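You operate a simulated robot arm through the tools that you are given. There is no shell and no other tool.

You are at the controls of a simulated two-armed robot. One attempt, no reset.

## Task
Test the low and then the middle beam with the thick rod.
Fine: each test must turn the lamp red; reset after each; only the rod may break a beam; rod back in its socket.
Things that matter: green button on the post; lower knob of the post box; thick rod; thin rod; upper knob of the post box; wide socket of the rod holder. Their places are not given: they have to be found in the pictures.

It is judged by the outcome, as a careful person would: the job done as asked, and still so three seconds after it is handed in. It fails if anything else is knocked over, pushed out of place, dropped, spilled or broken.

## Robot
Two 7-joint arms with fingered hands on one trunk that stands fixed in place. Base frame: the origin is at the foot of the trunk, x ahead of it, y to its left, z up. Lengths are in m, angles in degrees, forces in N, time in s.
The left shoulder is at [0.024, 0.152, 1.252], the right one opposite. With the tool pointing down near the work surface each hand reaches from about 0.4 to 0.78 m from the base axis, measured 20 degrees to its own side. Payload 3.8 kg a hand.
The TCP of each hand is the grasp point between the finger pads, 0.03 m short of the fingertips. In the tool frame z runs along the fingers and y along their closing line. The gripper opens to 0.104 m; its body begins 0.035 m behind the TCP. The gripper is a hand of 5 fingers: y runs from the thumb to the fingers, the wrist lies at [-0.015, -0.104, -0.178] in the tool frame, and closing takes about 1.5 s.
Orientation is that of the tool frame in the base frame, as a unit quaternion [w, x, y, z]. With the fingers straight down and the wrist toward the robot, the tool's x, y and z point along [0, 1, 0], [1, 0, 0] and [0, 0, -1] of the base frame.

## Interface
- The arms move only by the tool play_rows. It takes "left_commands", "right_commands" or both (then of equal length, played together; a hand with none holds still); each is a list of rows, each a list of 7 numbers: the shift along the tool's x, y, z in units of 30 mm (1.0 is 30 mm), then the turn, a rotation vector about the tool's x, y, z in units of 4 degrees (1.0 is 4 degrees), then the finger opening in m, from 0 to 0.104. In form: [[x, y, z, ax, ay, az, hand], ...]. A call has 1 to 20 rows; each row shifts and turns the commanded pose from where the row before left it, along the tool's axes as they then stand. A call with a number of a shift or a turn outside -1 to 1 is refused whole. Each row takes 0.2 s and may step no farther than 0.05 m and 8.6 degrees from the row before; otherwise, or with a gripper value out of range, the whole call is refused. A pose out of reach is approached as far as the arm can. The call stops where the force on the tool passes 90 N (or 10 N more than at its start, if that is more) or the arm is blocked; 0.2 s more then pass. The fingers move at their own pace (about 0.072 m/s each) and stop on an object; they squeeze with about 22 N. The grip force told is the motor's: it shows also when the fingers shut on nothing. Time passes only in rows, and 0.2 s behind the last, so rows that do not move let the fingers close. The reply holds the time, the measured pose of the TCP, the force on the tool along the base axes, the opening and the grip force, in the units named above and with some noise, with the torque about the TCP (base axes, N m) and any sound that the robot's microphone picked up.
- Cameras (640 x 400 px; columns grow to the right, rows downward): "scene" is now at [0.1092, -0.0333, 1.4469]; the picture's right is [-0.35, -0.94, 0.02], its down [-0.15, 0.04, -0.99] and it looks along [0.92, -0.35, -0.16] (base axes); focal length 214 px, centre (320, 200). "left" rides on the left gripper at [-0.08, -0.078, -0.141] in its tool frame; the picture's right is [-0.78, -0.30, 0.56], its down [0.54, -0.78, 0.33] and it looks along [0.33, 0.56, 0.76] (tool axes); focal length 247 px, centre (320, 200). "right" rides on the right gripper at [0.08, -0.078, -0.141] in its tool frame; the picture's right is [-0.78, 0.30, -0.56], its down [-0.54, -0.78, 0.33] and it looks along [-0.33, 0.56, 0.76] (tool axes); focal length 247 px, centre (320, 200).
- snapshot(camera): a new picture of that camera. It takes no simulated time.
- raise_lower(by): moves the trunk up (or, below 0, down) by that many m; the arms and the scene camera ride with it, the base frame stays. It gives what a move gives, with no picture.
- set_grasp(shape, hand): the hand has 5 fingers and takes this shape, open, in about a second: jaw (thumb against the fingers, like two jaws); tri (thumb and two fingers); tip (a fingertip pinch); poke (one finger out to press); point (the index stretched); flat (the hand flat); cup (the hand cupped); fist (a fist). The gripper value then closes the fingers along that shape, each until it touches; the sizes above hold for jaw. It gives what a move gives, with no picture.
- pan_tilt(pan, tilt): turns the head with the scene camera to pan (to the left, within 80 degrees either way) and tilt (down, from -29 to 69), counted from straight ahead of the robot (the tilt from the chest, where the trunk bows). It gives what a move gives.
- probe_pixels(camera, pixels): for up to 12 pixels [column, row] of the newest picture of that camera ("zoom" is the newest enlarged one), the place [x, y, z] in the base frame of the surface seen there, good to about 0.002 m. It takes no simulated time.
- inspect(camera, box): a new picture of the part [left, top, right, bottom] of that camera's present view, enlarged. It takes no simulated time.
- sign_off(): hands the job in; it is judged then, once.

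Leave the grippers open and the arms clear of the work at the hand-in unless told otherwise.

The tools are called after "Request:" by a JSON object that holds its "method" and its "body". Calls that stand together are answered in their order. play_rows: Moves the arms, as the interface text tells. Its arguments: {"type":"object","properties":{"left_commands":{"type":"array"},"right_commands":{"type":"array"}},"required":[]} The other tools are called the same way: raise_lower (by) moves the trunk up or down; set_grasp (shape, hand) gives the hand a shape; pan_tilt (pan, tilt) turns the head that bears the scene camera; snapshot (camera) takes a picture; probe_pixels (camera, pixels) gives the place of the surface under pixels of a picture; inspect (camera, box) takes an enlarged picture of a part of a camera's view; sign_off () hands the job in.

At the start:

```text
t: 0.0
left_tool_pos: [0.4306, -0.0073, 1.4884]
left_tcp_rot: [0.001, 0.706, 0.708, -0.001]
left_contact_force: [-0.5, 0.0, -1.0]
left_ft_torque: [0.0, -0.01, -0.03]
left_opening: 0.1035
left_gripper_force: 0.1
left_shape: jaw
right_tool_pos: [0.2853, -0.3213, 1.4649]
right_tcp_rot: [0.0, 0.707, 0.707, -0.001]
right_contact_force: [0.2, 0.0, 0.4]
right_ft_torque: [0.01, -0.02, -0.01]
right_opening: 0.1035
right_gripper_force: 0.1
right_shape: jaw
trunk travel left (down, up): [-0.325, 0.131]
head pan, tilt (commanded): [-20.6, 6.5]
```

scene: 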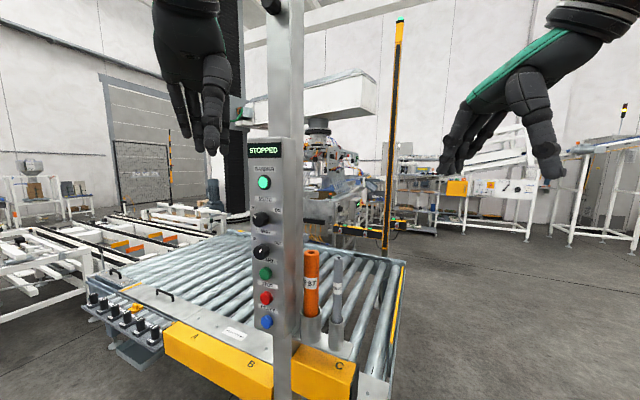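
right: 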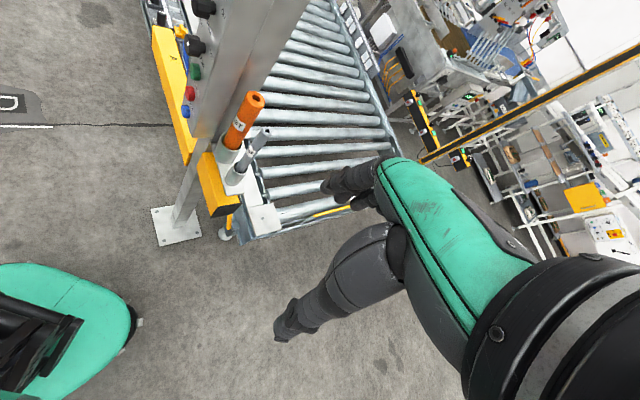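
left: 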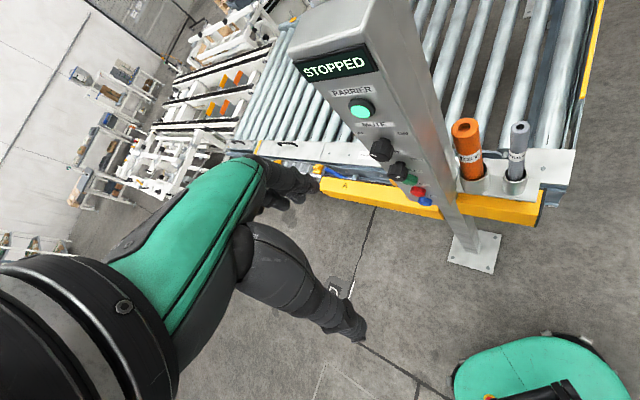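

I see a post with a control box (display "STOPPED", lamp at about (264,183), two black knobs, green/red/blue buttons) and two rods, orange and grey, in a holder at about (312,290) and (337,290). I'll enlarge the post box and rods first.

Request:
{"method": "inspect", "body": {"camera": "scene", "box": [230, 130, 350, 205]}}

Request:
{"method": "inspect", "body": {"camera": "scene", "box": [230, 200, 390, 300]}}

Request:
{"method": "inspect", "body": {"camera": "scene", "box": [240, 280, 400, 380]}}

Request:
{"method": "inspect", "body": {"camera": "left", "box": [280, 20, 600, 220]}}

```text
5.33 times, centred on (290, 168) of scene
```

zoom: 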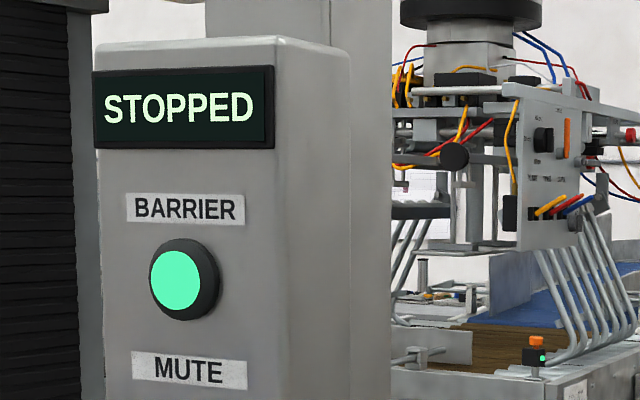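

```text
4.00 times, centred on (310, 250) of scene
```

zoom: 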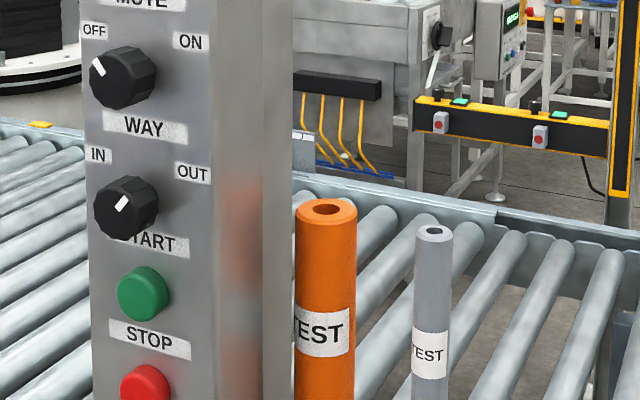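

```text
4.00 times, centred on (320, 330) of scene
```

zoom: 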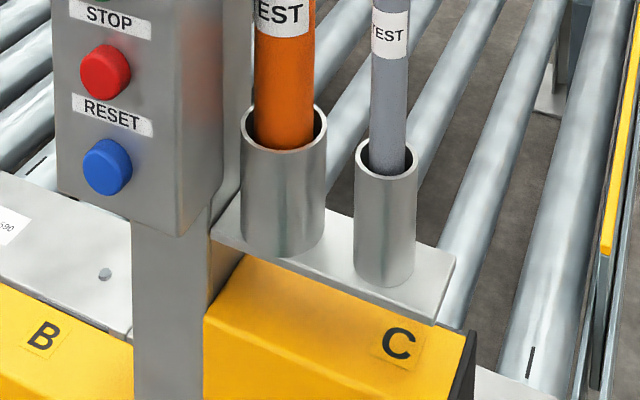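

```text
2.00 times, centred on (440, 120) of left
```

zoom: 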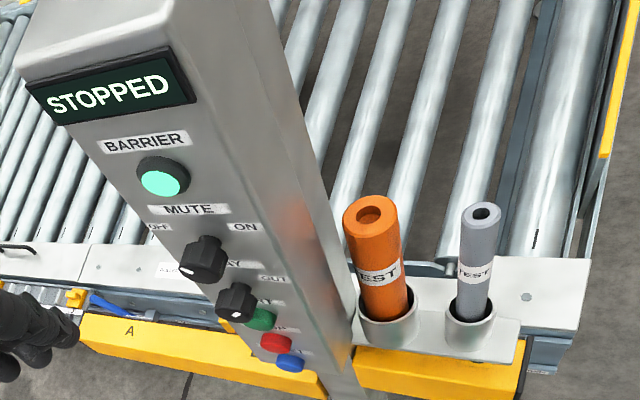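

The labels sit above each control: BARRIER lamp (green now), MUTE knob (OFF/ON), WAY knob (IN/OUT), START green, STOP red, RESET blue. Next I look for the light barrier itself: the tall yellow-black pole at (395,130), and its partner.

Request:
{"method": "inspect", "body": {"camera": "scene", "box": [340, 10, 460, 85]}}

Request:
{"method": "inspect", "body": {"camera": "scene", "box": [330, 80, 450, 155]}}

Request:
{"method": "inspect", "body": {"camera": "scene", "box": [320, 150, 480, 250]}}

Request:
{"method": "inspect", "body": {"camera": "scene", "box": [80, 200, 260, 380]}}

Request:
{"method": "inspect", "body": {"camera": "right", "box": [140, 0, 460, 200]}}

```text
5.33 times, centred on (400, 48) of scene
```

zoom: 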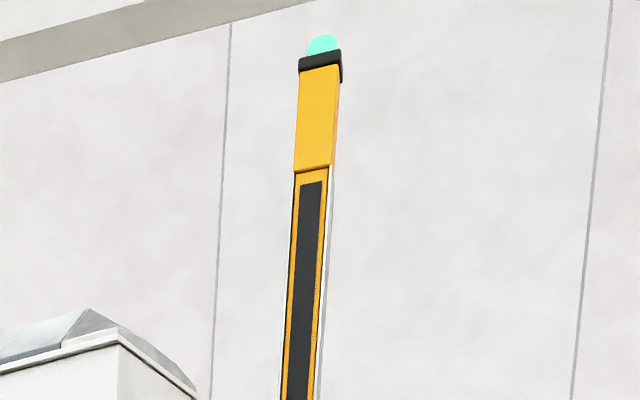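

```text
5.33 times, centred on (390, 118) of scene
```

zoom: 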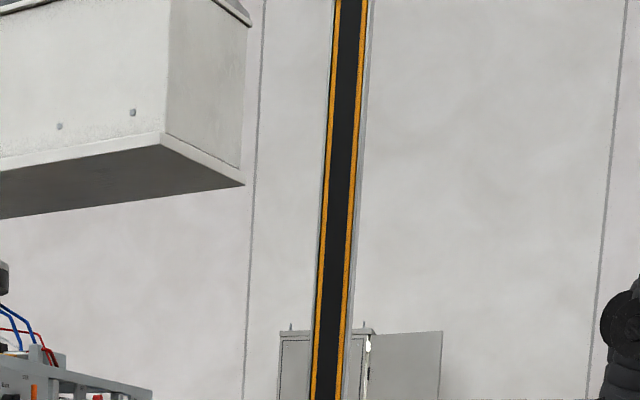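

```text
4.00 times, centred on (400, 200) of scene
```

zoom: 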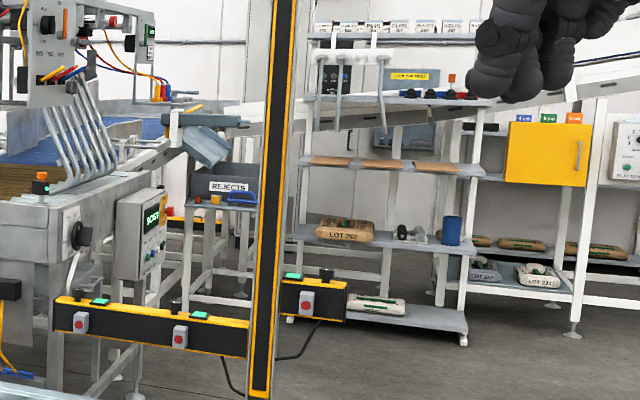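

```text
2.22 times, centred on (170, 290) of scene
```

zoom: 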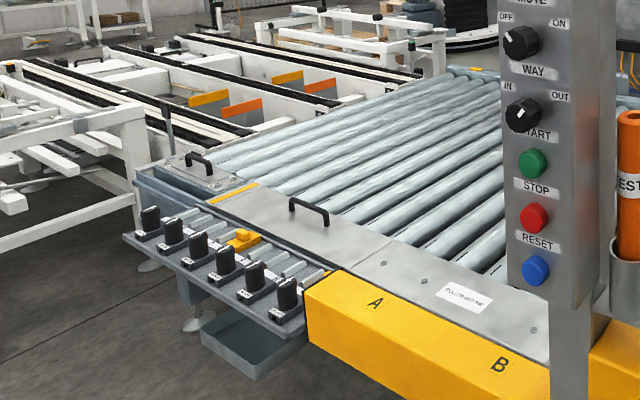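

```text
2.00 times, centred on (300, 100) of right
```

zoom: 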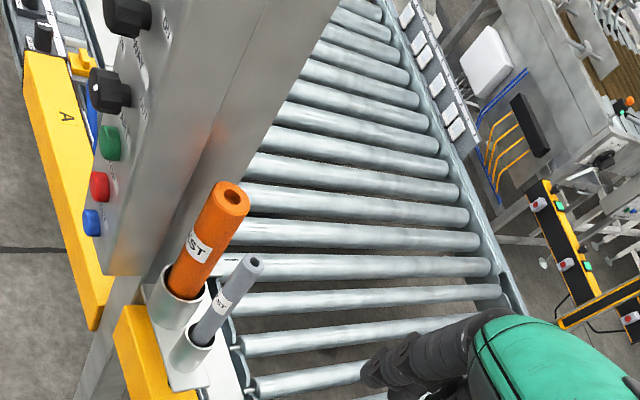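

The far pole has a long black window and a green lamp on top. I'll measure where things stand: lamp, knobs, buttons, rods, sockets, far pole window.

Request:
{"method": "snapshot", "body": {"camera": "scene"}}

Request:
{"method": "probe_pixels", "body": {"camera": "scene", "pixels": [[264, 183], [261, 219], [261, 252], [265, 274], [265, 298], [266, 321], [312, 253], [337, 258], [310, 322], [335, 335], [399, 30], [387, 240]]}}

Request:
{"method": "probe_pixels", "body": {"camera": "scene", "pixels": [[385, 252], [398, 48], [395, 100], [390, 170], [285, 20], [300, 20], [320, 220], [350, 230], [345, 350], [340, 365], [270, 350], [285, 100]]}}

```text
taken
```

scene: 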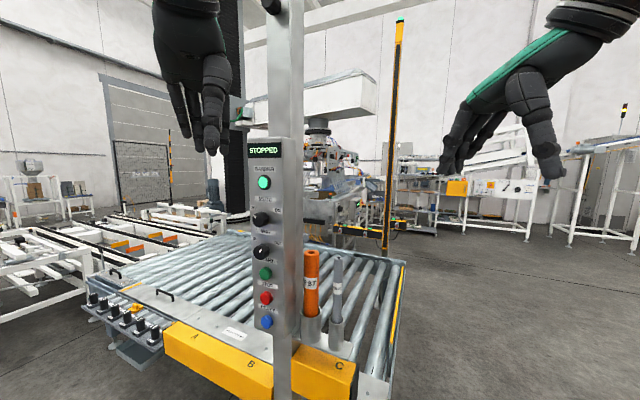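

```text
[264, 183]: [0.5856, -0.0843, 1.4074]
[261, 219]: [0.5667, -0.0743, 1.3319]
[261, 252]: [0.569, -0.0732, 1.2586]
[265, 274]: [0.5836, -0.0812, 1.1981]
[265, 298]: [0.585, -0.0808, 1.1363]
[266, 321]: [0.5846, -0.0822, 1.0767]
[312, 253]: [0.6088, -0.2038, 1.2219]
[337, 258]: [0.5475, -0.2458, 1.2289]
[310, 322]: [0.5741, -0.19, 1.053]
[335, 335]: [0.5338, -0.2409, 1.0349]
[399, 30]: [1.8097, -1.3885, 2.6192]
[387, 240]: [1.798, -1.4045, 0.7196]
```

```text
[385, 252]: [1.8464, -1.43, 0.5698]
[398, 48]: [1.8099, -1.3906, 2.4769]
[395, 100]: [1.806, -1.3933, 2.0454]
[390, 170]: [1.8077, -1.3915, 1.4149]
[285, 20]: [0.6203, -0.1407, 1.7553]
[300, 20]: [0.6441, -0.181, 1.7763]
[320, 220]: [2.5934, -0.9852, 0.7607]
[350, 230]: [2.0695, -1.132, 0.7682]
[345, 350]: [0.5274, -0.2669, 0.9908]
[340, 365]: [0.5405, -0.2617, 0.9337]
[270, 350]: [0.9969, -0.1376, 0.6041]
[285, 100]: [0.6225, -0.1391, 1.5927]
```

The box front is near x≈0.585, y≈-0.08; rods near (0.59,-0.20) and (0.55,-0.245). Now I look around for the barrier's partner post: tilt up/down and pan.

Request:
{"method": "pan_tilt", "body": {"pan": -20, "tilt": -25}}

Request:
{"method": "snapshot", "body": {"camera": "scene"}}

Request:
{"method": "pan_tilt", "body": {"pan": -15, "tilt": 45}}

Request:
{"method": "snapshot", "body": {"camera": "scene"}}

Request:
{"method": "pan_tilt", "body": {"pan": 35, "tilt": 20}}

Request:
{"method": "snapshot", "body": {"camera": "scene"}}

Request:
{"method": "pan_tilt", "body": {"pan": -70, "tilt": 20}}

Request:
{"method": "snapshot", "body": {"camera": "scene"}}

```text
t: 1.0
left_tool_pos: [0.4304, -0.0058, 1.4878]
left_tcp_rot: [0.001, 0.707, 0.707, 0.0]
left_contact_force: [0.1, 0.1, -0.1]
left_ft_torque: [0.0, -0.01, -0.01]
left_opening: 0.1037
left_gripper_force: 0.1
left_shape: jaw
right_tool_pos: [0.2859, -0.3204, 1.4653]
right_tcp_rot: [0.0, 0.707, 0.707, 0.0]
right_contact_force: [-0.1, -0.1, 0.0]
right_ft_torque: [0.0, 0.01, -0.02]
right_opening: 0.1036
right_gripper_force: 0.1
right_shape: jaw
trunk travel left (down, up): [-0.325, 0.131]
head pan, tilt (commanded): [-20.0, -25.0]
```

```text
taken
```

scene: 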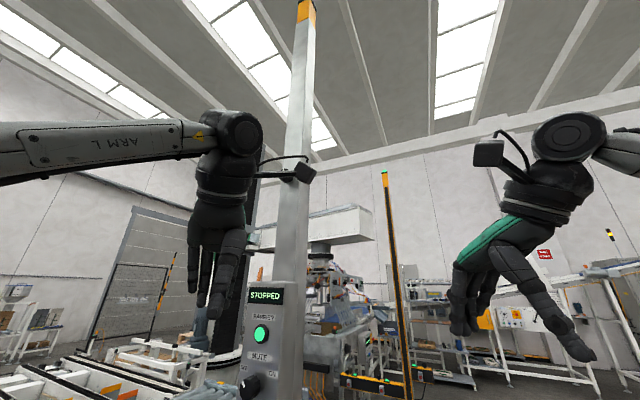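

```text
t: 2.4
left_tool_pos: [0.4299, -0.006, 1.4879]
left_tcp_rot: [0.001, 0.707, 0.708, 0.0]
left_contact_force: [-0.6, 0.4, -0.1]
left_ft_torque: [0.0, 0.0, -0.01]
left_opening: 0.1036
left_gripper_force: 0.1
left_shape: jaw
right_tool_pos: [0.2868, -0.3218, 1.4647]
right_tcp_rot: [0.0, 0.707, 0.707, 0.0]
right_contact_force: [-0.6, -0.3, 0.2]
right_ft_torque: [0.01, -0.04, 0.02]
right_opening: 0.1037
right_gripper_force: 0.0
right_shape: jaw
trunk travel left (down, up): [-0.325, 0.131]
head pan, tilt (commanded): [-15.0, 45.0]
```

```text
taken
```

scene: 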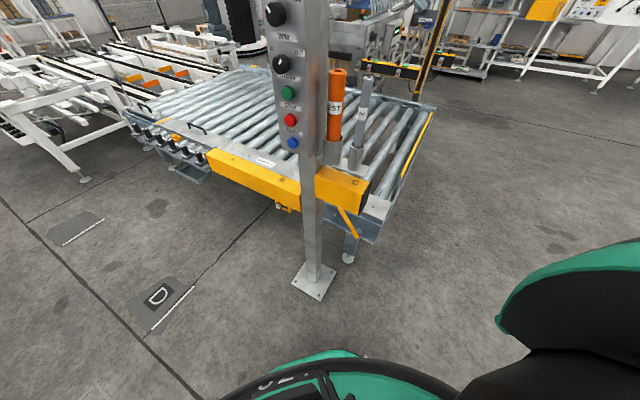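

```text
t: 3.6
left_tool_pos: [0.4316, -0.007, 1.4878]
left_tcp_rot: [0.001, 0.706, 0.708, -0.001]
left_contact_force: [-0.6, -0.2, 0.1]
left_ft_torque: [-0.01, 0.01, 0.01]
left_opening: 0.1038
left_gripper_force: 0.0
left_shape: jaw
right_tool_pos: [0.2865, -0.3215, 1.4652]
right_tcp_rot: [0.0, 0.708, 0.707, 0.0]
right_contact_force: [-0.3, 0.2, 0.0]
right_ft_torque: [-0.01, 0.0, 0.06]
right_opening: 0.1035
right_gripper_force: 0.0
right_shape: jaw
trunk travel left (down, up): [-0.325, 0.131]
head pan, tilt (commanded): [35.0, 20.0]
```

```text
taken
```

scene: 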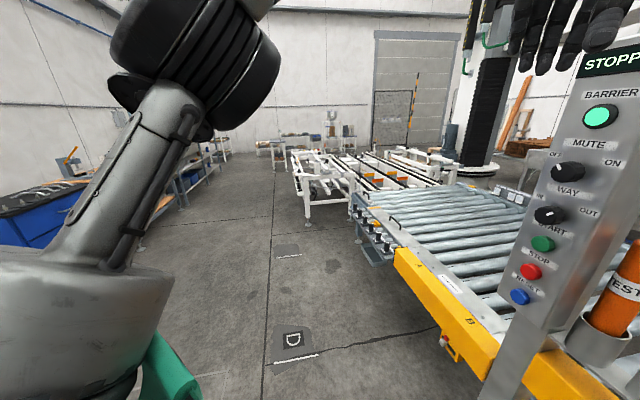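

```text
t: 5.4
left_tool_pos: [0.43, -0.0066, 1.4894]
left_tcp_rot: [0.0, 0.707, 0.707, -0.001]
left_contact_force: [-0.4, 0.1, 1.1]
left_ft_torque: [0.02, 0.01, 0.02]
left_opening: 0.1037
left_gripper_force: 0.1
left_shape: jaw
right_tool_pos: [0.2864, -0.3212, 1.4646]
right_tcp_rot: [0.0, 0.707, 0.707, 0.0]
right_contact_force: [-0.1, -0.7, -0.5]
right_ft_torque: [0.0, -0.01, 0.01]
right_opening: 0.1036
right_gripper_force: 0.0
right_shape: jaw
trunk travel left (down, up): [-0.325, 0.131]
head pan, tilt (commanded): [-70.0, 20.0]
```

```text
taken
```

scene: 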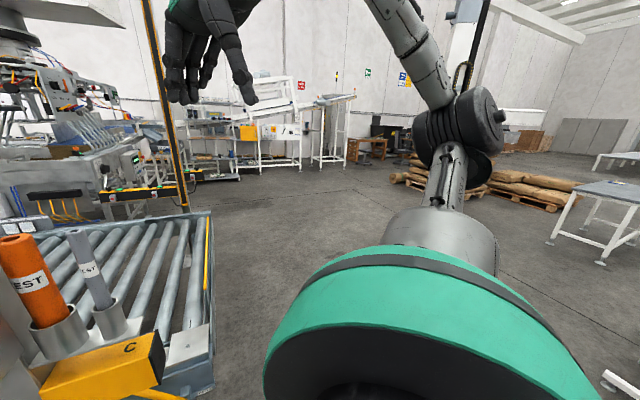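

The near post also has a yellow top section, so it is the partner of the far pole; the beams should run between the two, from the back of the near post. I look up at the post top and closely at the post's visible sides.

Request:
{"method": "pan_tilt", "body": {"pan": -20, "tilt": -25}}

Request:
{"method": "inspect", "body": {"camera": "scene", "box": [240, 0, 400, 100]}}

Request:
{"method": "inspect", "body": {"camera": "scene", "box": [240, 100, 400, 200]}}

Request:
{"method": "snapshot", "body": {"camera": "scene"}}

Request:
{"method": "probe_pixels", "body": {"camera": "scene", "pixels": [[306, 8], [302, 60], [298, 120], [308, 120], [294, 220], [300, 260], [384, 185], [389, 220], [398, 290], [408, 380], [270, 165], [300, 170]]}}

```text
t: 6.6
left_tool_pos: [0.4314, -0.0056, 1.4872]
left_tcp_rot: [0.001, 0.706, 0.708, -0.001]
left_contact_force: [-0.2, -0.4, 0.0]
left_ft_torque: [-0.03, 0.03, 0.02]
left_opening: 0.1036
left_gripper_force: 0.0
left_shape: jaw
right_tool_pos: [0.2871, -0.3208, 1.465]
right_tcp_rot: [0.0, 0.707, 0.707, 0.0]
right_contact_force: [0.0, -0.4, -0.1]
right_ft_torque: [-0.04, -0.01, 0.02]
right_opening: 0.1035
right_gripper_force: 0.1
right_shape: jaw
trunk travel left (down, up): [-0.325, 0.131]
head pan, tilt (commanded): [-20.0, -25.0]
```

```text
4.00 times, centred on (320, 50) of scene
```

zoom: 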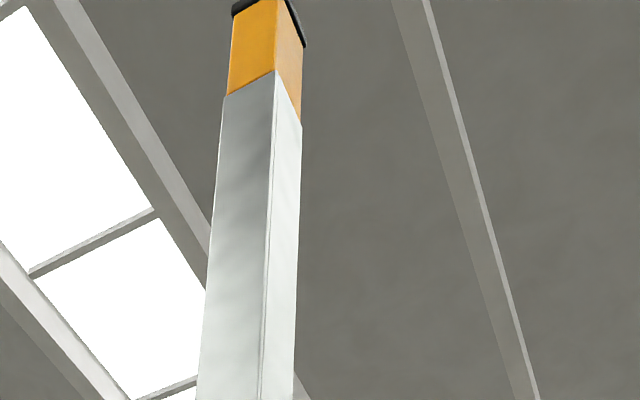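

```text
4.00 times, centred on (320, 150) of scene
```

zoom: 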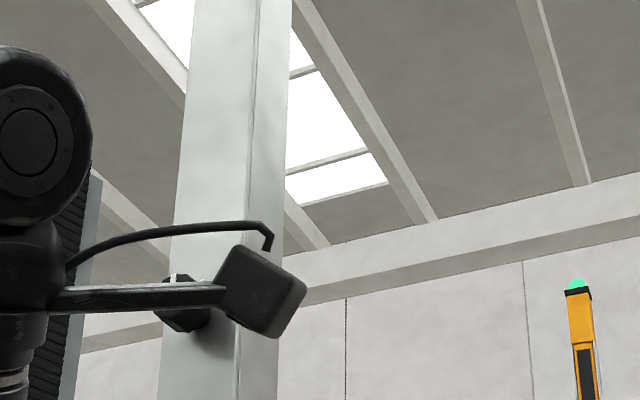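

```text
taken
```

scene: 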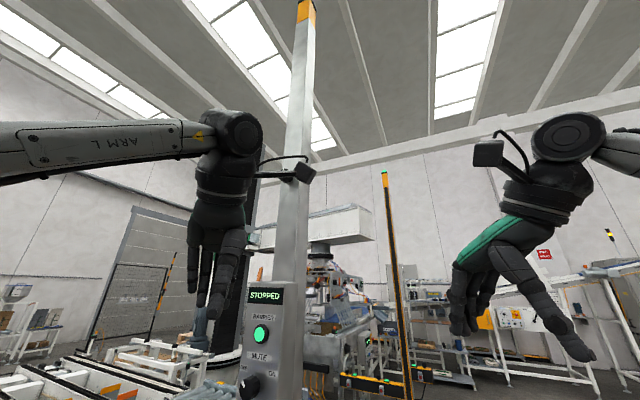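

```text
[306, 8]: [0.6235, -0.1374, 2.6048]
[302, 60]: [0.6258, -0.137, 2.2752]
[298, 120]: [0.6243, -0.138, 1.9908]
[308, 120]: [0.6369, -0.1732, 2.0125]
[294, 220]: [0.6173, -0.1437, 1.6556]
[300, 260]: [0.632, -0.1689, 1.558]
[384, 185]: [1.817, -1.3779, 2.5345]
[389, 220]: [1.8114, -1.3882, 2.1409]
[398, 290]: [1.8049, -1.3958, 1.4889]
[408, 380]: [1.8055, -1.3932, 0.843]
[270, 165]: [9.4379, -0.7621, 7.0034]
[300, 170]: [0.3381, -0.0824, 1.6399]
```

The post is turned about 45°, its beam side facing toward the far pole (direction about (0.69,-0.72)), and stands at about (0.64,-0.16). I'd like to see the beam heights: zoom hard into the far pole window at (384..410, 185..390).

Request:
{"method": "inspect", "body": {"camera": "scene", "box": [356, 170, 420, 210]}}

Request:
{"method": "inspect", "body": {"camera": "scene", "box": [360, 210, 424, 250]}}

Request:
{"method": "inspect", "body": {"camera": "scene", "box": [360, 250, 424, 290]}}

Request:
{"method": "inspect", "body": {"camera": "scene", "box": [368, 290, 432, 330]}}

Request:
{"method": "inspect", "body": {"camera": "scene", "box": [372, 330, 436, 370]}}

Request:
{"method": "inspect", "body": {"camera": "scene", "box": [376, 360, 440, 400]}}

```text
10.00 times, centred on (388, 190) of scene
```

zoom: 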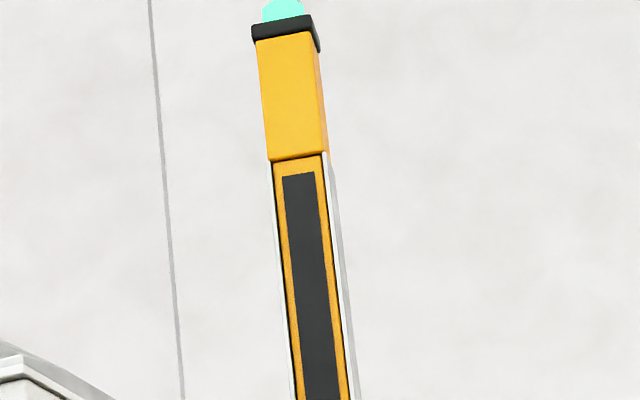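

```text
10.00 times, centred on (392, 230) of scene
```

zoom: 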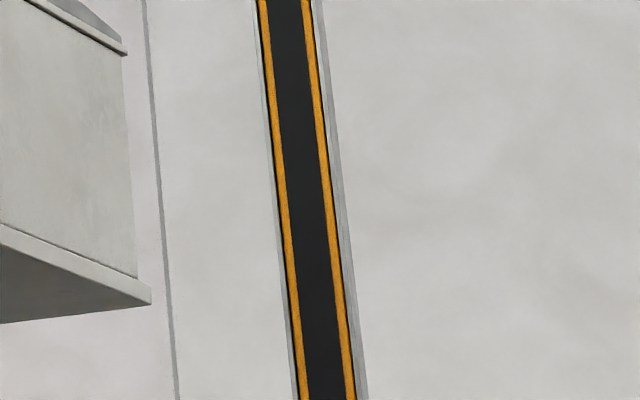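

```text
10.00 times, centred on (392, 270) of scene
```

zoom: 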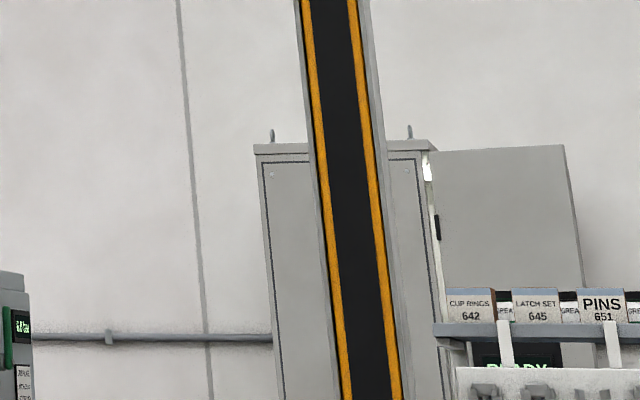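

```text
10.00 times, centred on (400, 310) of scene
```

zoom: 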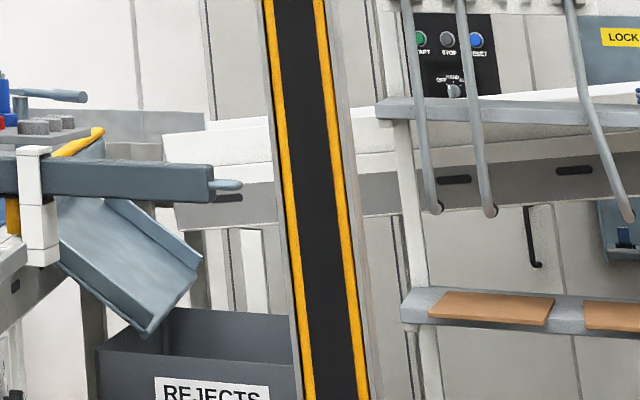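

```text
10.00 times, centred on (404, 350) of scene
```

zoom: 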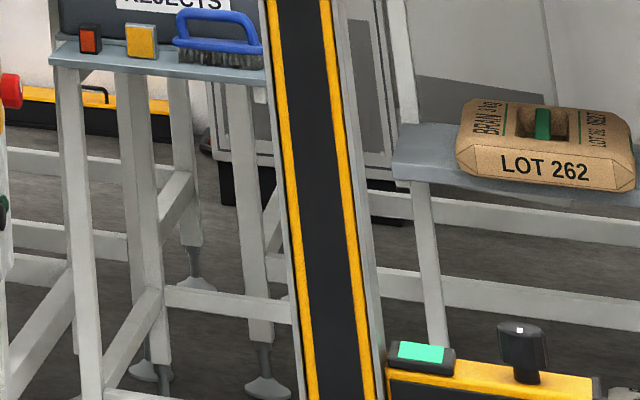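

```text
10.00 times, centred on (408, 380) of scene
```

zoom: 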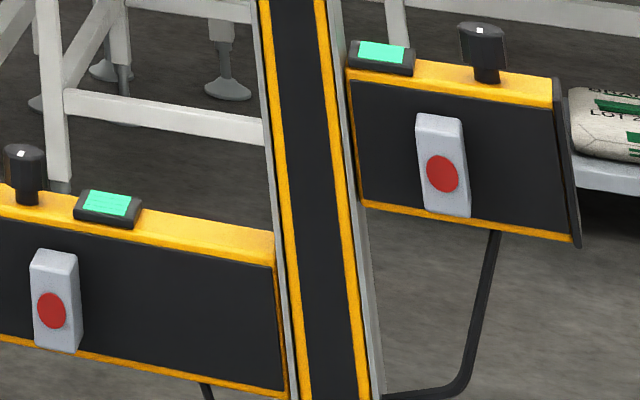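

No lens marks are visible on the far pole's window from here. I'll look at the knobs and rods closely with the left hand camera (its view at (300..540, 20..220)).

Request:
{"method": "inspect", "body": {"camera": "left", "box": [330, 80, 458, 160]}}

Request:
{"method": "inspect", "body": {"camera": "left", "box": [360, 130, 488, 210]}}

Request:
{"method": "inspect", "body": {"camera": "left", "box": [430, 110, 558, 190]}}

Request:
{"method": "pan_tilt", "body": {"pan": -15, "tilt": 25}}

Request:
{"method": "snapshot", "body": {"camera": "scene"}}

```text
5.00 times, centred on (394, 120) of left
```

zoom: 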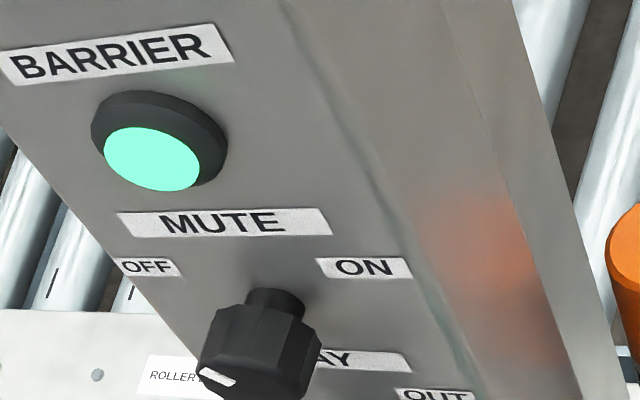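

```text
5.00 times, centred on (424, 170) of left
```

zoom: 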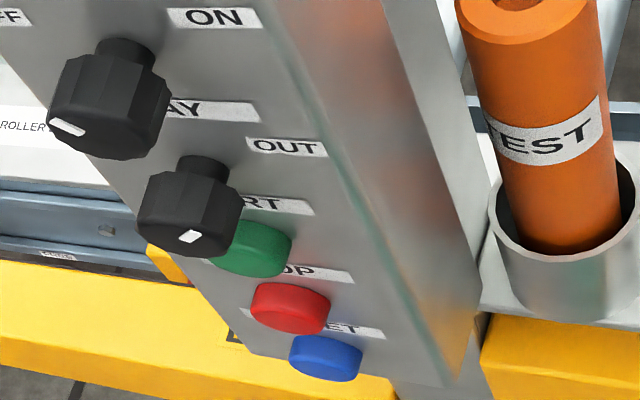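

```text
5.00 times, centred on (494, 150) of left
```

zoom: 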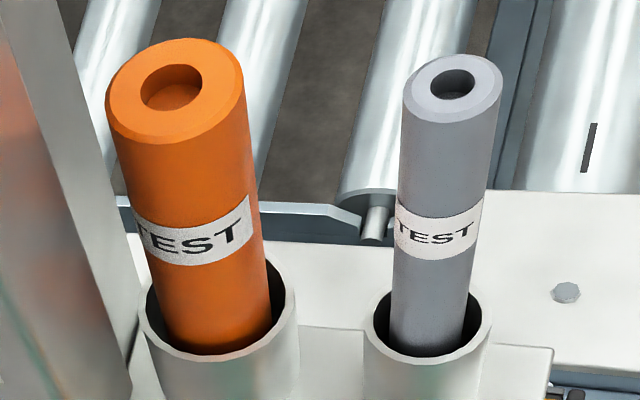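

```text
t: 7.7
left_tool_pos: [0.4305, -0.0067, 1.4894]
left_tcp_rot: [0.0, 0.707, 0.708, -0.001]
left_contact_force: [-0.1, 0.7, 0.4]
left_ft_torque: [-0.02, -0.01, -0.05]
left_opening: 0.1037
left_gripper_force: 0.1
left_shape: jaw
right_tool_pos: [0.2868, -0.3209, 1.4651]
right_tcp_rot: [0.0, 0.706, 0.708, 0.0]
right_contact_force: [0.3, 0.8, -0.1]
right_ft_torque: [-0.02, -0.01, 0.0]
right_opening: 0.1037
right_gripper_force: 0.0
right_shape: jaw
trunk travel left (down, up): [-0.325, 0.131]
head pan, tilt (commanded): [-15.0, 25.0]
```

```text
taken
```

scene: 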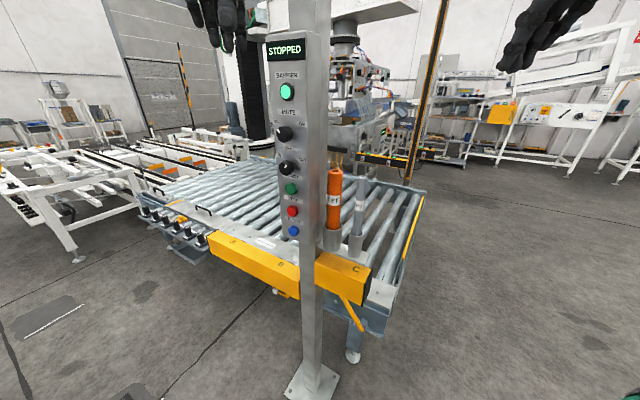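

MUTE's pointer is toward OFF, WAY's toward OUT. Now I measure the rods, sockets, box face and conveyor edges in this view with zooms.

Request:
{"method": "inspect", "body": {"camera": "scene", "box": [290, 150, 410, 225]}}

Request:
{"method": "probe_pixels", "body": {"camera": "zoom", "pixels": [[240, 105], [205, 115], [275, 115], [240, 125], [388, 152], [355, 150], [420, 150], [185, 360], [235, 300], [275, 330], [360, 340], [235, 100]]}}

Request:
{"method": "inspect", "body": {"camera": "scene", "box": [290, 210, 410, 285]}}

Request:
{"method": "probe_pixels", "body": {"camera": "scene", "pixels": [[210, 240], [298, 285], [318, 260], [360, 290], [385, 300], [425, 195], [420, 250], [150, 190], [300, 395], [265, 160], [400, 210], [340, 262]]}}

```text
5.33 times, centred on (350, 188) of scene
```

zoom: 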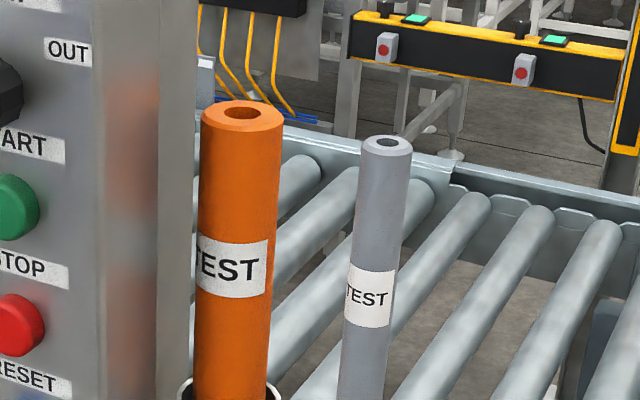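

```text
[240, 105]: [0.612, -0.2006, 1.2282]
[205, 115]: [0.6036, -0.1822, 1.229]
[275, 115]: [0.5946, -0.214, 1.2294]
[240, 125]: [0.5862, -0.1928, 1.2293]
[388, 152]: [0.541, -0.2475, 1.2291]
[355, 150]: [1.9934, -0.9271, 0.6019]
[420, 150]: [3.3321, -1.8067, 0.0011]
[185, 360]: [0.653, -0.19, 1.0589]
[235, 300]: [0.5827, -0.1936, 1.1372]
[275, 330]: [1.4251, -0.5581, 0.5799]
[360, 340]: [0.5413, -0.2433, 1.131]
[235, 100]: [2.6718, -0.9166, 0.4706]
```

```text
5.33 times, centred on (350, 248) of scene
```

zoom: 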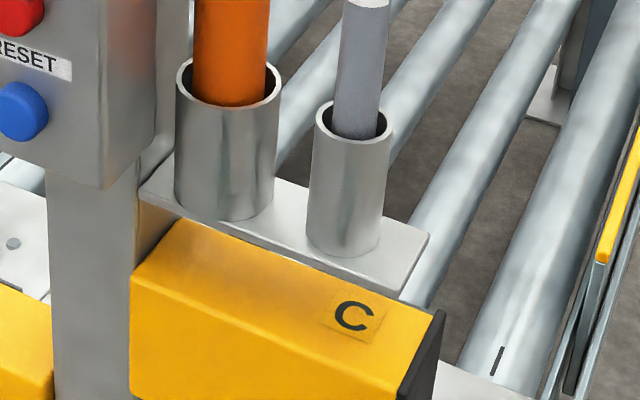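

```text
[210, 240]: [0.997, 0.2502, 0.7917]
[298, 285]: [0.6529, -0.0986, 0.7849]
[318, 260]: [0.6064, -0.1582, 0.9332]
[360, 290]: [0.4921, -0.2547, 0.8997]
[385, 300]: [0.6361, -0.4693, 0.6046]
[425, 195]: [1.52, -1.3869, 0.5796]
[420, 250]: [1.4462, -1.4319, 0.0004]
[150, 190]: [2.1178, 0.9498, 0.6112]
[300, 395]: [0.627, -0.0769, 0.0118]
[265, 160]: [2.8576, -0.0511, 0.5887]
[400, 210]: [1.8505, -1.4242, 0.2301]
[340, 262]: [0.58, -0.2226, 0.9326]
```

The conveyor and rods are turned 45°; thick rod centre ≈(0.599,-0.198), top z≈1.229, thin rod ≈(0.55,-0.25). To see the beam side of the near post I'll swing the right hand out to the right (staying well clear of the beam plane) and turn its camera toward the post: first a free-space shift of about (+0.26,-0.16,-0.12).

Request:
{"method": "play_rows", "body": {"right_commands": [[-1, 0.5, 0, 0, 1, 0, 0.104], [-1, 0.8, 0, 0, 1, 0, 0.104], [-1, 0.9, 0, 0, 1, 0, 0.104], [-1, 0.9, 0, 0, 1, 0, 0.104], [-0.8, 0.9, 0, 0, 1, 0, 0.104], [-0.8, 0.9, 0, 0, 1, 0, 0.104], [-0.5, 0.9, 0, 0, 1, 0, 0.104], [0, 0.9, 0, 0, 1, 0, 0.104], [0, 0.9, 0, 0, 1, 0, 0.104], [0, 0.4, 0, 0, 1, 0, 0.104], [0, 0, 0, 0, 1, 0, 0.104], [0, 0, 0, 0, 1, 0, 0.104]]}}

Request:
{"method": "snapshot", "body": {"camera": "right"}}

Request:
{"method": "snapshot", "body": {"camera": "scene"}}

```text
t: 10.3
left_tool_pos: [0.4318, -0.0061, 1.4878]
left_tcp_rot: [0.0, 0.706, 0.708, -0.001]
left_contact_force: [1.2, -0.2, 1.0]
left_ft_torque: [-0.02, 0.02, 0.0]
left_opening: 0.1036
left_gripper_force: 0.1
left_shape: jaw
right_tool_pos: [0.5207, -0.4754, 1.419]
right_tcp_rot: [-0.288, 0.646, 0.646, 0.288]
right_contact_force: [-0.5, -0.4, -0.1]
right_ft_torque: [0.06, 0.04, -0.02]
right_opening: 0.1037
right_gripper_force: 0.0
right_shape: jaw
right hand out of reach, approached as far as the arm can: row 9, 10
trunk travel left (down, up): [-0.325, 0.131]
head pan, tilt (commanded): [-15.0, 25.0]
```

```text
taken
```

right: 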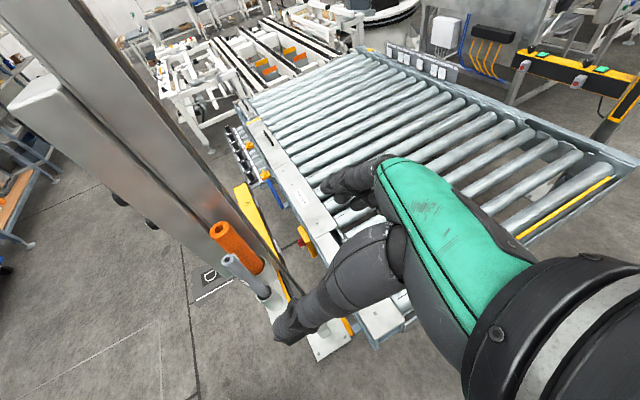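

```text
taken
```

scene: 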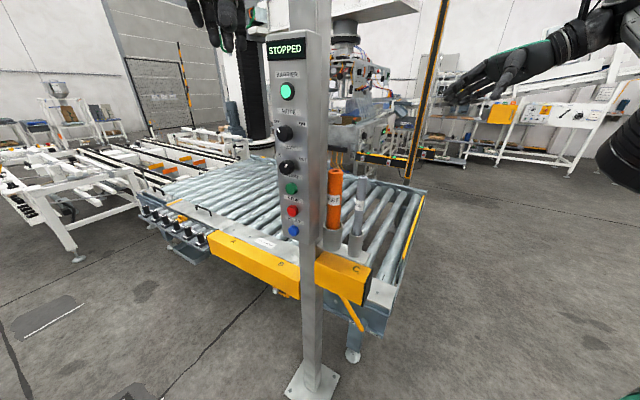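

The arm neared its reach limit but stays clear. I can see the post's right face; I continue turning the hand to the left (tool y turn) and shift further to the right to see its beam side.

Request:
{"method": "play_rows", "body": {"right_commands": [[-0.5, -0.2, -0.5, 0, 1, 0, 0.104], [-0.5, -0.2, -0.6, 0, 1, 0, 0.104], [-0.5, -0.2, -0.7, 0, 1, 0, 0.104], [-0.4, 0, -0.7, 0, 1, 0, 0.104], [-0.4, 0, -0.5, 0, 1, 0, 0.104], [-0.4, 0, 0, 0, 1, 0, 0.104], [-0.4, 0, 0, 0, 1, 0, 0.104], [0, 0, 0, 0, 1, 0, 0.104], [0, 0, 0, 0, 1, 0, 0.104]]}}

Request:
{"method": "snapshot", "body": {"camera": "right"}}

```text
t: 12.3
left_tool_pos: [0.4306, -0.0055, 1.4887]
left_tcp_rot: [0.001, 0.707, 0.708, 0.0]
left_contact_force: [-0.2, 0.8, -0.4]
left_ft_torque: [-0.01, 0.02, -0.01]
left_opening: 0.1035
left_gripper_force: 0.0
left_shape: jaw
right_tool_pos: [0.4434, -0.5318, 1.3975]
right_tcp_rot: [-0.473, 0.526, 0.525, 0.473]
right_contact_force: [0.4, 0.6, 1.2]
right_ft_torque: [-0.04, -0.02, 0.02]
right_opening: 0.1037
right_gripper_force: 0.0
right_shape: jaw
right hand out of reach, approached as far as the arm can: row 1, 2, 3, 4, 5
trunk travel left (down, up): [-0.325, 0.131]
head pan, tilt (commanded): [-15.0, 25.0]
```

```text
taken
```

right: 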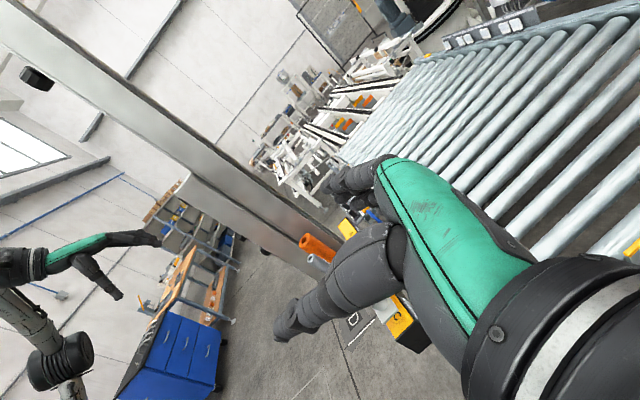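

Now the post's right face is in view from (60,40) to (310,260), its beam-side edge on the upper right. I zoom in along that edge.

Request:
{"method": "inspect", "body": {"camera": "right", "box": [40, 0, 200, 100]}}

Request:
{"method": "inspect", "body": {"camera": "right", "box": [150, 80, 310, 180]}}

Request:
{"method": "inspect", "body": {"camera": "right", "box": [220, 160, 380, 260]}}

```text
4.00 times, centred on (120, 50) of right
```

zoom: 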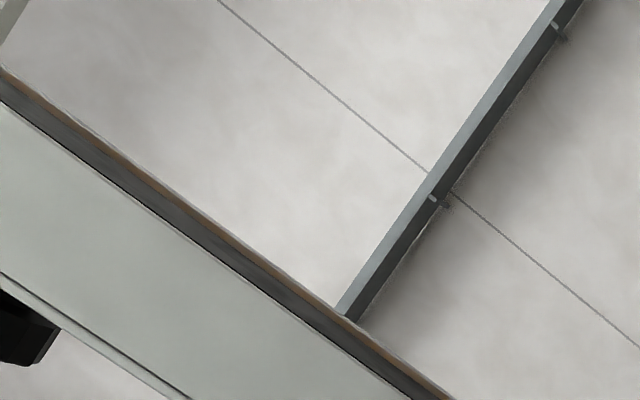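

```text
4.00 times, centred on (230, 130) of right
```

zoom: 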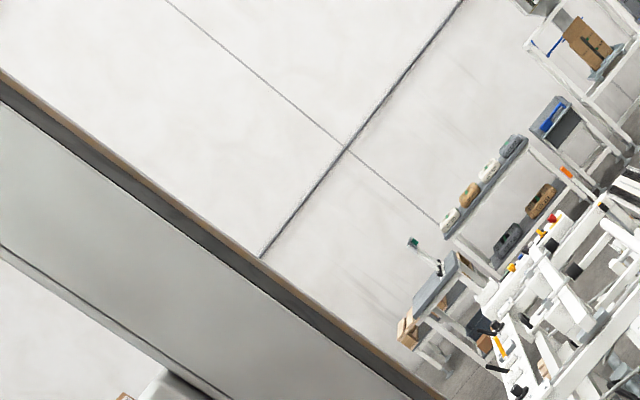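

```text
4.00 times, centred on (300, 210) of right
```

zoom: 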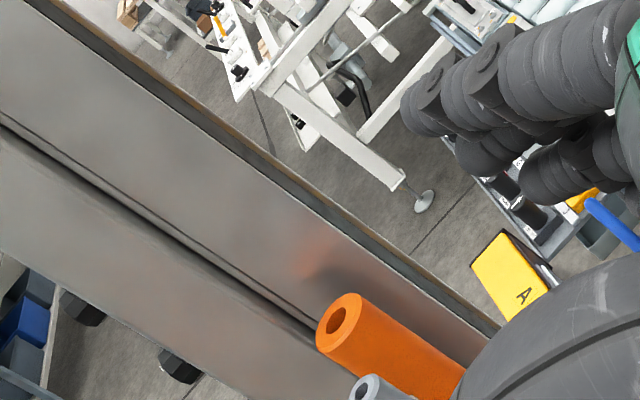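

The beam side is still too oblique, only a dark/yellow strip. I measure the post edges here to know its size.

Request:
{"method": "probe_pixels", "body": {"camera": "zoom", "pixels": [[100, 100], [40, 5], [250, 180], [330, 235], [20, 135], [300, 315], [150, 250], [340, 310], [370, 390], [345, 305], [60, 10], [420, 300]]}}

Request:
{"method": "inspect", "body": {"camera": "right", "box": [180, 140, 244, 180]}}

Request:
{"method": "probe_pixels", "body": {"camera": "zoom", "pixels": [[320, 200], [250, 100], [200, 60], [230, 60], [300, 100], [330, 120], [360, 130], [380, 130], [400, 150], [410, 150], [420, 160], [430, 165]]}}

```text
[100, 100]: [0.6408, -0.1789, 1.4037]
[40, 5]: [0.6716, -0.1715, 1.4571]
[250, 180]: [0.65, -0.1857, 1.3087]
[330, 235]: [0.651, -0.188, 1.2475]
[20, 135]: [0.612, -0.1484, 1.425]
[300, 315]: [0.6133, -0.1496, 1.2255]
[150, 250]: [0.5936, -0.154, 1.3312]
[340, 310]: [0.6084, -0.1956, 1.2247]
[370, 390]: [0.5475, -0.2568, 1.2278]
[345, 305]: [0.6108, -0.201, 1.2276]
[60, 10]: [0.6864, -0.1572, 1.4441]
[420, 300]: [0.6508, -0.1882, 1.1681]
```

```text
10.00 times, centred on (212, 160) of right
```

zoom: 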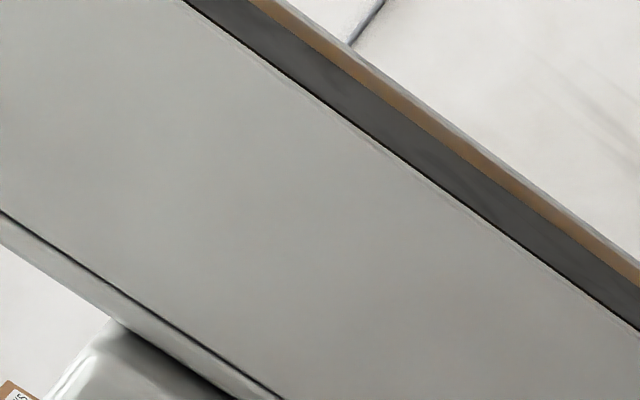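

```text
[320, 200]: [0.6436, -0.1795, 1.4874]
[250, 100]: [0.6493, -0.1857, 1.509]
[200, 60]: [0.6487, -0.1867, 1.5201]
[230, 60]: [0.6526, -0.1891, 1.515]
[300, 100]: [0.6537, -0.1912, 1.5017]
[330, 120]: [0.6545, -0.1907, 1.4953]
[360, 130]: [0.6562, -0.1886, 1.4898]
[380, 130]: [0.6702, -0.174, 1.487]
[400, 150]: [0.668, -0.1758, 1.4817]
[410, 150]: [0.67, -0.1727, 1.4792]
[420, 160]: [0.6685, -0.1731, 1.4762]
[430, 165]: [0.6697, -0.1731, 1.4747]
```

The post's back face is centred near (0.670,-0.174) and, with the far pole at (1.807,-1.391), gives a beam line along (0.683,-0.731). No lens marks found, so I may scan upward with the rod. Before gripping I need the hand's real size: I probe finger and thumb pixels in the right camera.

Request:
{"method": "inspect", "body": {"camera": "right", "box": [260, 140, 580, 340]}}

Request:
{"method": "probe_pixels", "body": {"camera": "zoom", "pixels": [[150, 80], [180, 40], [240, 60], [250, 35], [140, 110], [40, 375], [90, 340], [150, 280], [250, 180], [270, 240], [400, 150], [330, 60]]}}

Request:
{"method": "inspect", "body": {"camera": "right", "box": [310, 140, 410, 203]}}

Request:
{"method": "probe_pixels", "body": {"camera": "zoom", "pixels": [[110, 260], [130, 320], [150, 200], [230, 330], [250, 380], [300, 350], [350, 150], [420, 130], [440, 250], [330, 320], [270, 270], [200, 180]]}}

```text
2.00 times, centred on (420, 240) of right
```

zoom: 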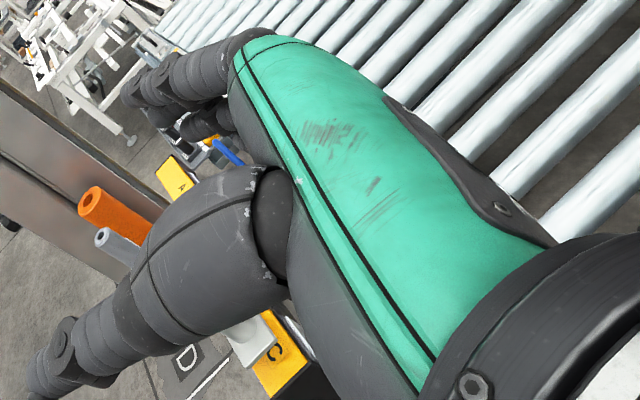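

```text
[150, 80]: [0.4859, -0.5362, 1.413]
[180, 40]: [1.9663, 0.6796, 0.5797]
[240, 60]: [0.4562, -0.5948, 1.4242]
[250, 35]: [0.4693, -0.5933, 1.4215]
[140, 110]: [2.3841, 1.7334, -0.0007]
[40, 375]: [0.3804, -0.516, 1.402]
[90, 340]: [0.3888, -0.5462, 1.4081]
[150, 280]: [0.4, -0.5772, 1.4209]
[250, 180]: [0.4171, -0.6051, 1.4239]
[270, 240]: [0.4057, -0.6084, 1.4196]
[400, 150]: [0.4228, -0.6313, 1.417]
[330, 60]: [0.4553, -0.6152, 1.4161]
```

```text
6.35 times, centred on (360, 172) of right
```

zoom: 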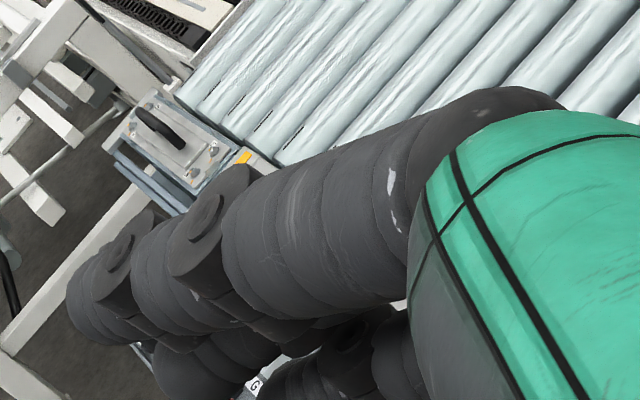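

```text
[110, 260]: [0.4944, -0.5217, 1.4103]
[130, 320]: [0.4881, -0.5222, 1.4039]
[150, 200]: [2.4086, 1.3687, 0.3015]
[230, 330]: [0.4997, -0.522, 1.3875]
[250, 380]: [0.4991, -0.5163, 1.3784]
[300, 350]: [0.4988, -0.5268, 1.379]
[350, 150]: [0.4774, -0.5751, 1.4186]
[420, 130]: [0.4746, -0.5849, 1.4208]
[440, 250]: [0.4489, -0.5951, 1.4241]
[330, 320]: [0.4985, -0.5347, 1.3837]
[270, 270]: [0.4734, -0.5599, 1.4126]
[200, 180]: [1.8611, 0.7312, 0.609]
```

In tool coordinates the index finger and thumb lie near tool x = 0…+0.02 and the other fingers spread toward negative tool x; the camera bracket is physical at x≈+0.08. I turn the head to look into the right palm and see the other fingers.

Request:
{"method": "pan_tilt", "body": {"pan": -56, "tilt": 8}}

Request:
{"method": "inspect", "body": {"camera": "scene", "box": [220, 130, 420, 255]}}

```text
t: 13.4
left_tool_pos: [0.4304, -0.0055, 1.4885]
left_tcp_rot: [0.0, 0.707, 0.707, 0.0]
left_contact_force: [0.4, -0.3, 0.3]
left_ft_torque: [-0.01, 0.0, 0.0]
left_opening: 0.1037
left_gripper_force: 0.0
left_shape: jaw
right_tool_pos: [0.4438, -0.5323, 1.398]
right_tcp_rot: [-0.473, 0.525, 0.526, 0.473]
right_contact_force: [0.4, 0.5, -0.2]
right_ft_torque: [0.02, 0.01, 0.01]
right_opening: 0.1036
right_gripper_force: 0.0
right_shape: jaw
trunk travel left (down, up): [-0.325, 0.131]
head pan, tilt (commanded): [-56.0, 8.0]
```

```text
3.20 times, centred on (320, 192) of scene
```

zoom: 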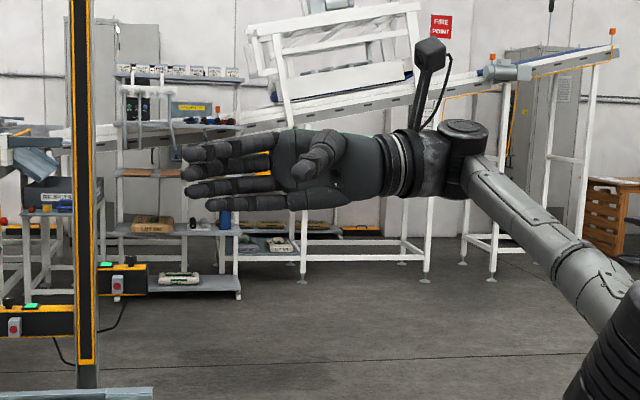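

I see the open palm: four fingers at left (185–250,150–205), thumb toward me at (310,160). I probe these to get their places.

Request:
{"method": "probe_pixels", "body": {"camera": "zoom", "pixels": [[188, 152], [186, 171], [190, 189], [212, 204], [255, 145], [250, 187], [265, 200], [302, 168], [330, 145], [290, 145], [330, 180], [345, 190]]}}

Request:
{"method": "probe_pixels", "body": {"camera": "zoom", "pixels": [[430, 55], [420, 120], [400, 165], [390, 140], [395, 195], [370, 165], [440, 165], [290, 205], [320, 200], [445, 45], [415, 50], [310, 130]]}}

```text
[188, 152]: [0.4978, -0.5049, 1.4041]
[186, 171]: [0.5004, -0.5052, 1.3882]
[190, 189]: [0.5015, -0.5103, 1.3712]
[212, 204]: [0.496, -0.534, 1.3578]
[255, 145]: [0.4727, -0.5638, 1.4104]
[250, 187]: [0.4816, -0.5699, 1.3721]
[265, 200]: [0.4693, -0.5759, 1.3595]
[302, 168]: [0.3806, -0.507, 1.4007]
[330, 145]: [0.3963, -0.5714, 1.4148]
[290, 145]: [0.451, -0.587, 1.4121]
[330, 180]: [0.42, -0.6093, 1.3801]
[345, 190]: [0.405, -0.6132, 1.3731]
```

```text
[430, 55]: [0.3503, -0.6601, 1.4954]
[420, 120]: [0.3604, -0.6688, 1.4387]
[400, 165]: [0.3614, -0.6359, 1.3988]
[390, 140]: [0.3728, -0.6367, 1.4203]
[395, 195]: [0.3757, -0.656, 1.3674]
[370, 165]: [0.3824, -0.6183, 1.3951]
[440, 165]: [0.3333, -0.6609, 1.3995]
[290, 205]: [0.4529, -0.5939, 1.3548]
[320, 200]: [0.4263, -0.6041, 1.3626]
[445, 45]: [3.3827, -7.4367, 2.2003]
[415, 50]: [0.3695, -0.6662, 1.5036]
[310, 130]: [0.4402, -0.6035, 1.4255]
```

Palm surface is ~0.056 m behind the TCP, fingers spread x from +0.02 to −0.05, camera box at x≈+0.085. A good grasp is near-vertical, yawed −22° and leaned 22° away from the post. I turn the hand back from the sideways pose toward that orientation, moving left to about (0.45,-0.35,1.42), all in free space.

Request:
{"method": "play_rows", "body": {"right_commands": [[0.04, 0, 0.4, 0, -1, 0, 0.104], [0.07, 0, 0.39, 0, -1, 0, 0.104], [0.1, 0, 0.39, 0, -1, 0, 0.104], [0.12, 0, 0.38, 0, -1, 0, 0.104], [0.15, 0, 0.37, 0, -1, 0, 0.104], [0.175, 0, 0.36, 0, -1, 0, 0.104], [0.2, 0, 0.35, 0, -1, 0, 0.104], [0.22, 0, 0.33, 0, -1, 0, 0.104], [0.25, 0, 0.315, 0, -1, 0, 0.104], [0.27, 0, 0.3, 0, -1, 0, 0.104], [0.29, 0, 0.28, 0, -1, 0, 0.104], [0.31, 0, 0.26, 0, -1, 0, 0.104], [0.32, 0, 0.235, 0, -1, 0, 0.104], [0.34, 0, 0.21, 0, -1, 0, 0.104], [0.35, 0, 0.19, 0, -1, 0, 0.104]]}}

Request:
{"method": "snapshot", "body": {"camera": "right"}}

```text
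t: 16.6
left_tool_pos: [0.4317, -0.0057, 1.488]
left_tcp_rot: [-0.001, 0.707, 0.708, -0.001]
left_contact_force: [0.4, 0.4, 0.8]
left_ft_torque: [0.01, 0.0, 0.06]
left_opening: 0.1038
left_gripper_force: 0.1
left_shape: jaw
right_tool_pos: [0.4441, -0.3492, 1.3973]
right_tcp_rot: [-0.147, 0.692, 0.692, 0.147]
right_contact_force: [-0.5, -0.4, 0.1]
right_ft_torque: [0.0, 0.01, -0.02]
right_opening: 0.1038
right_gripper_force: 0.1
right_shape: jaw
trunk travel left (down, up): [-0.325, 0.131]
head pan, tilt (commanded): [-56.0, 8.0]
```

```text
taken
```

right: 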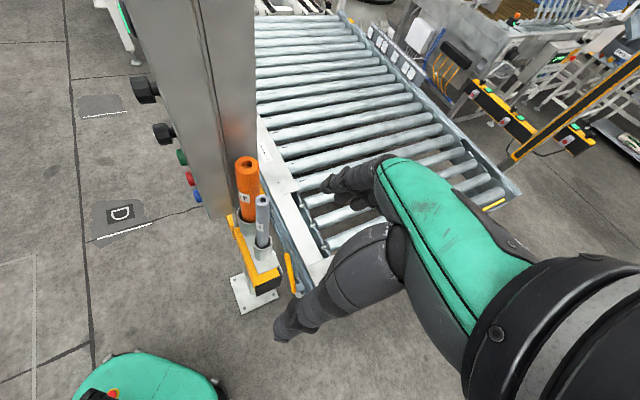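

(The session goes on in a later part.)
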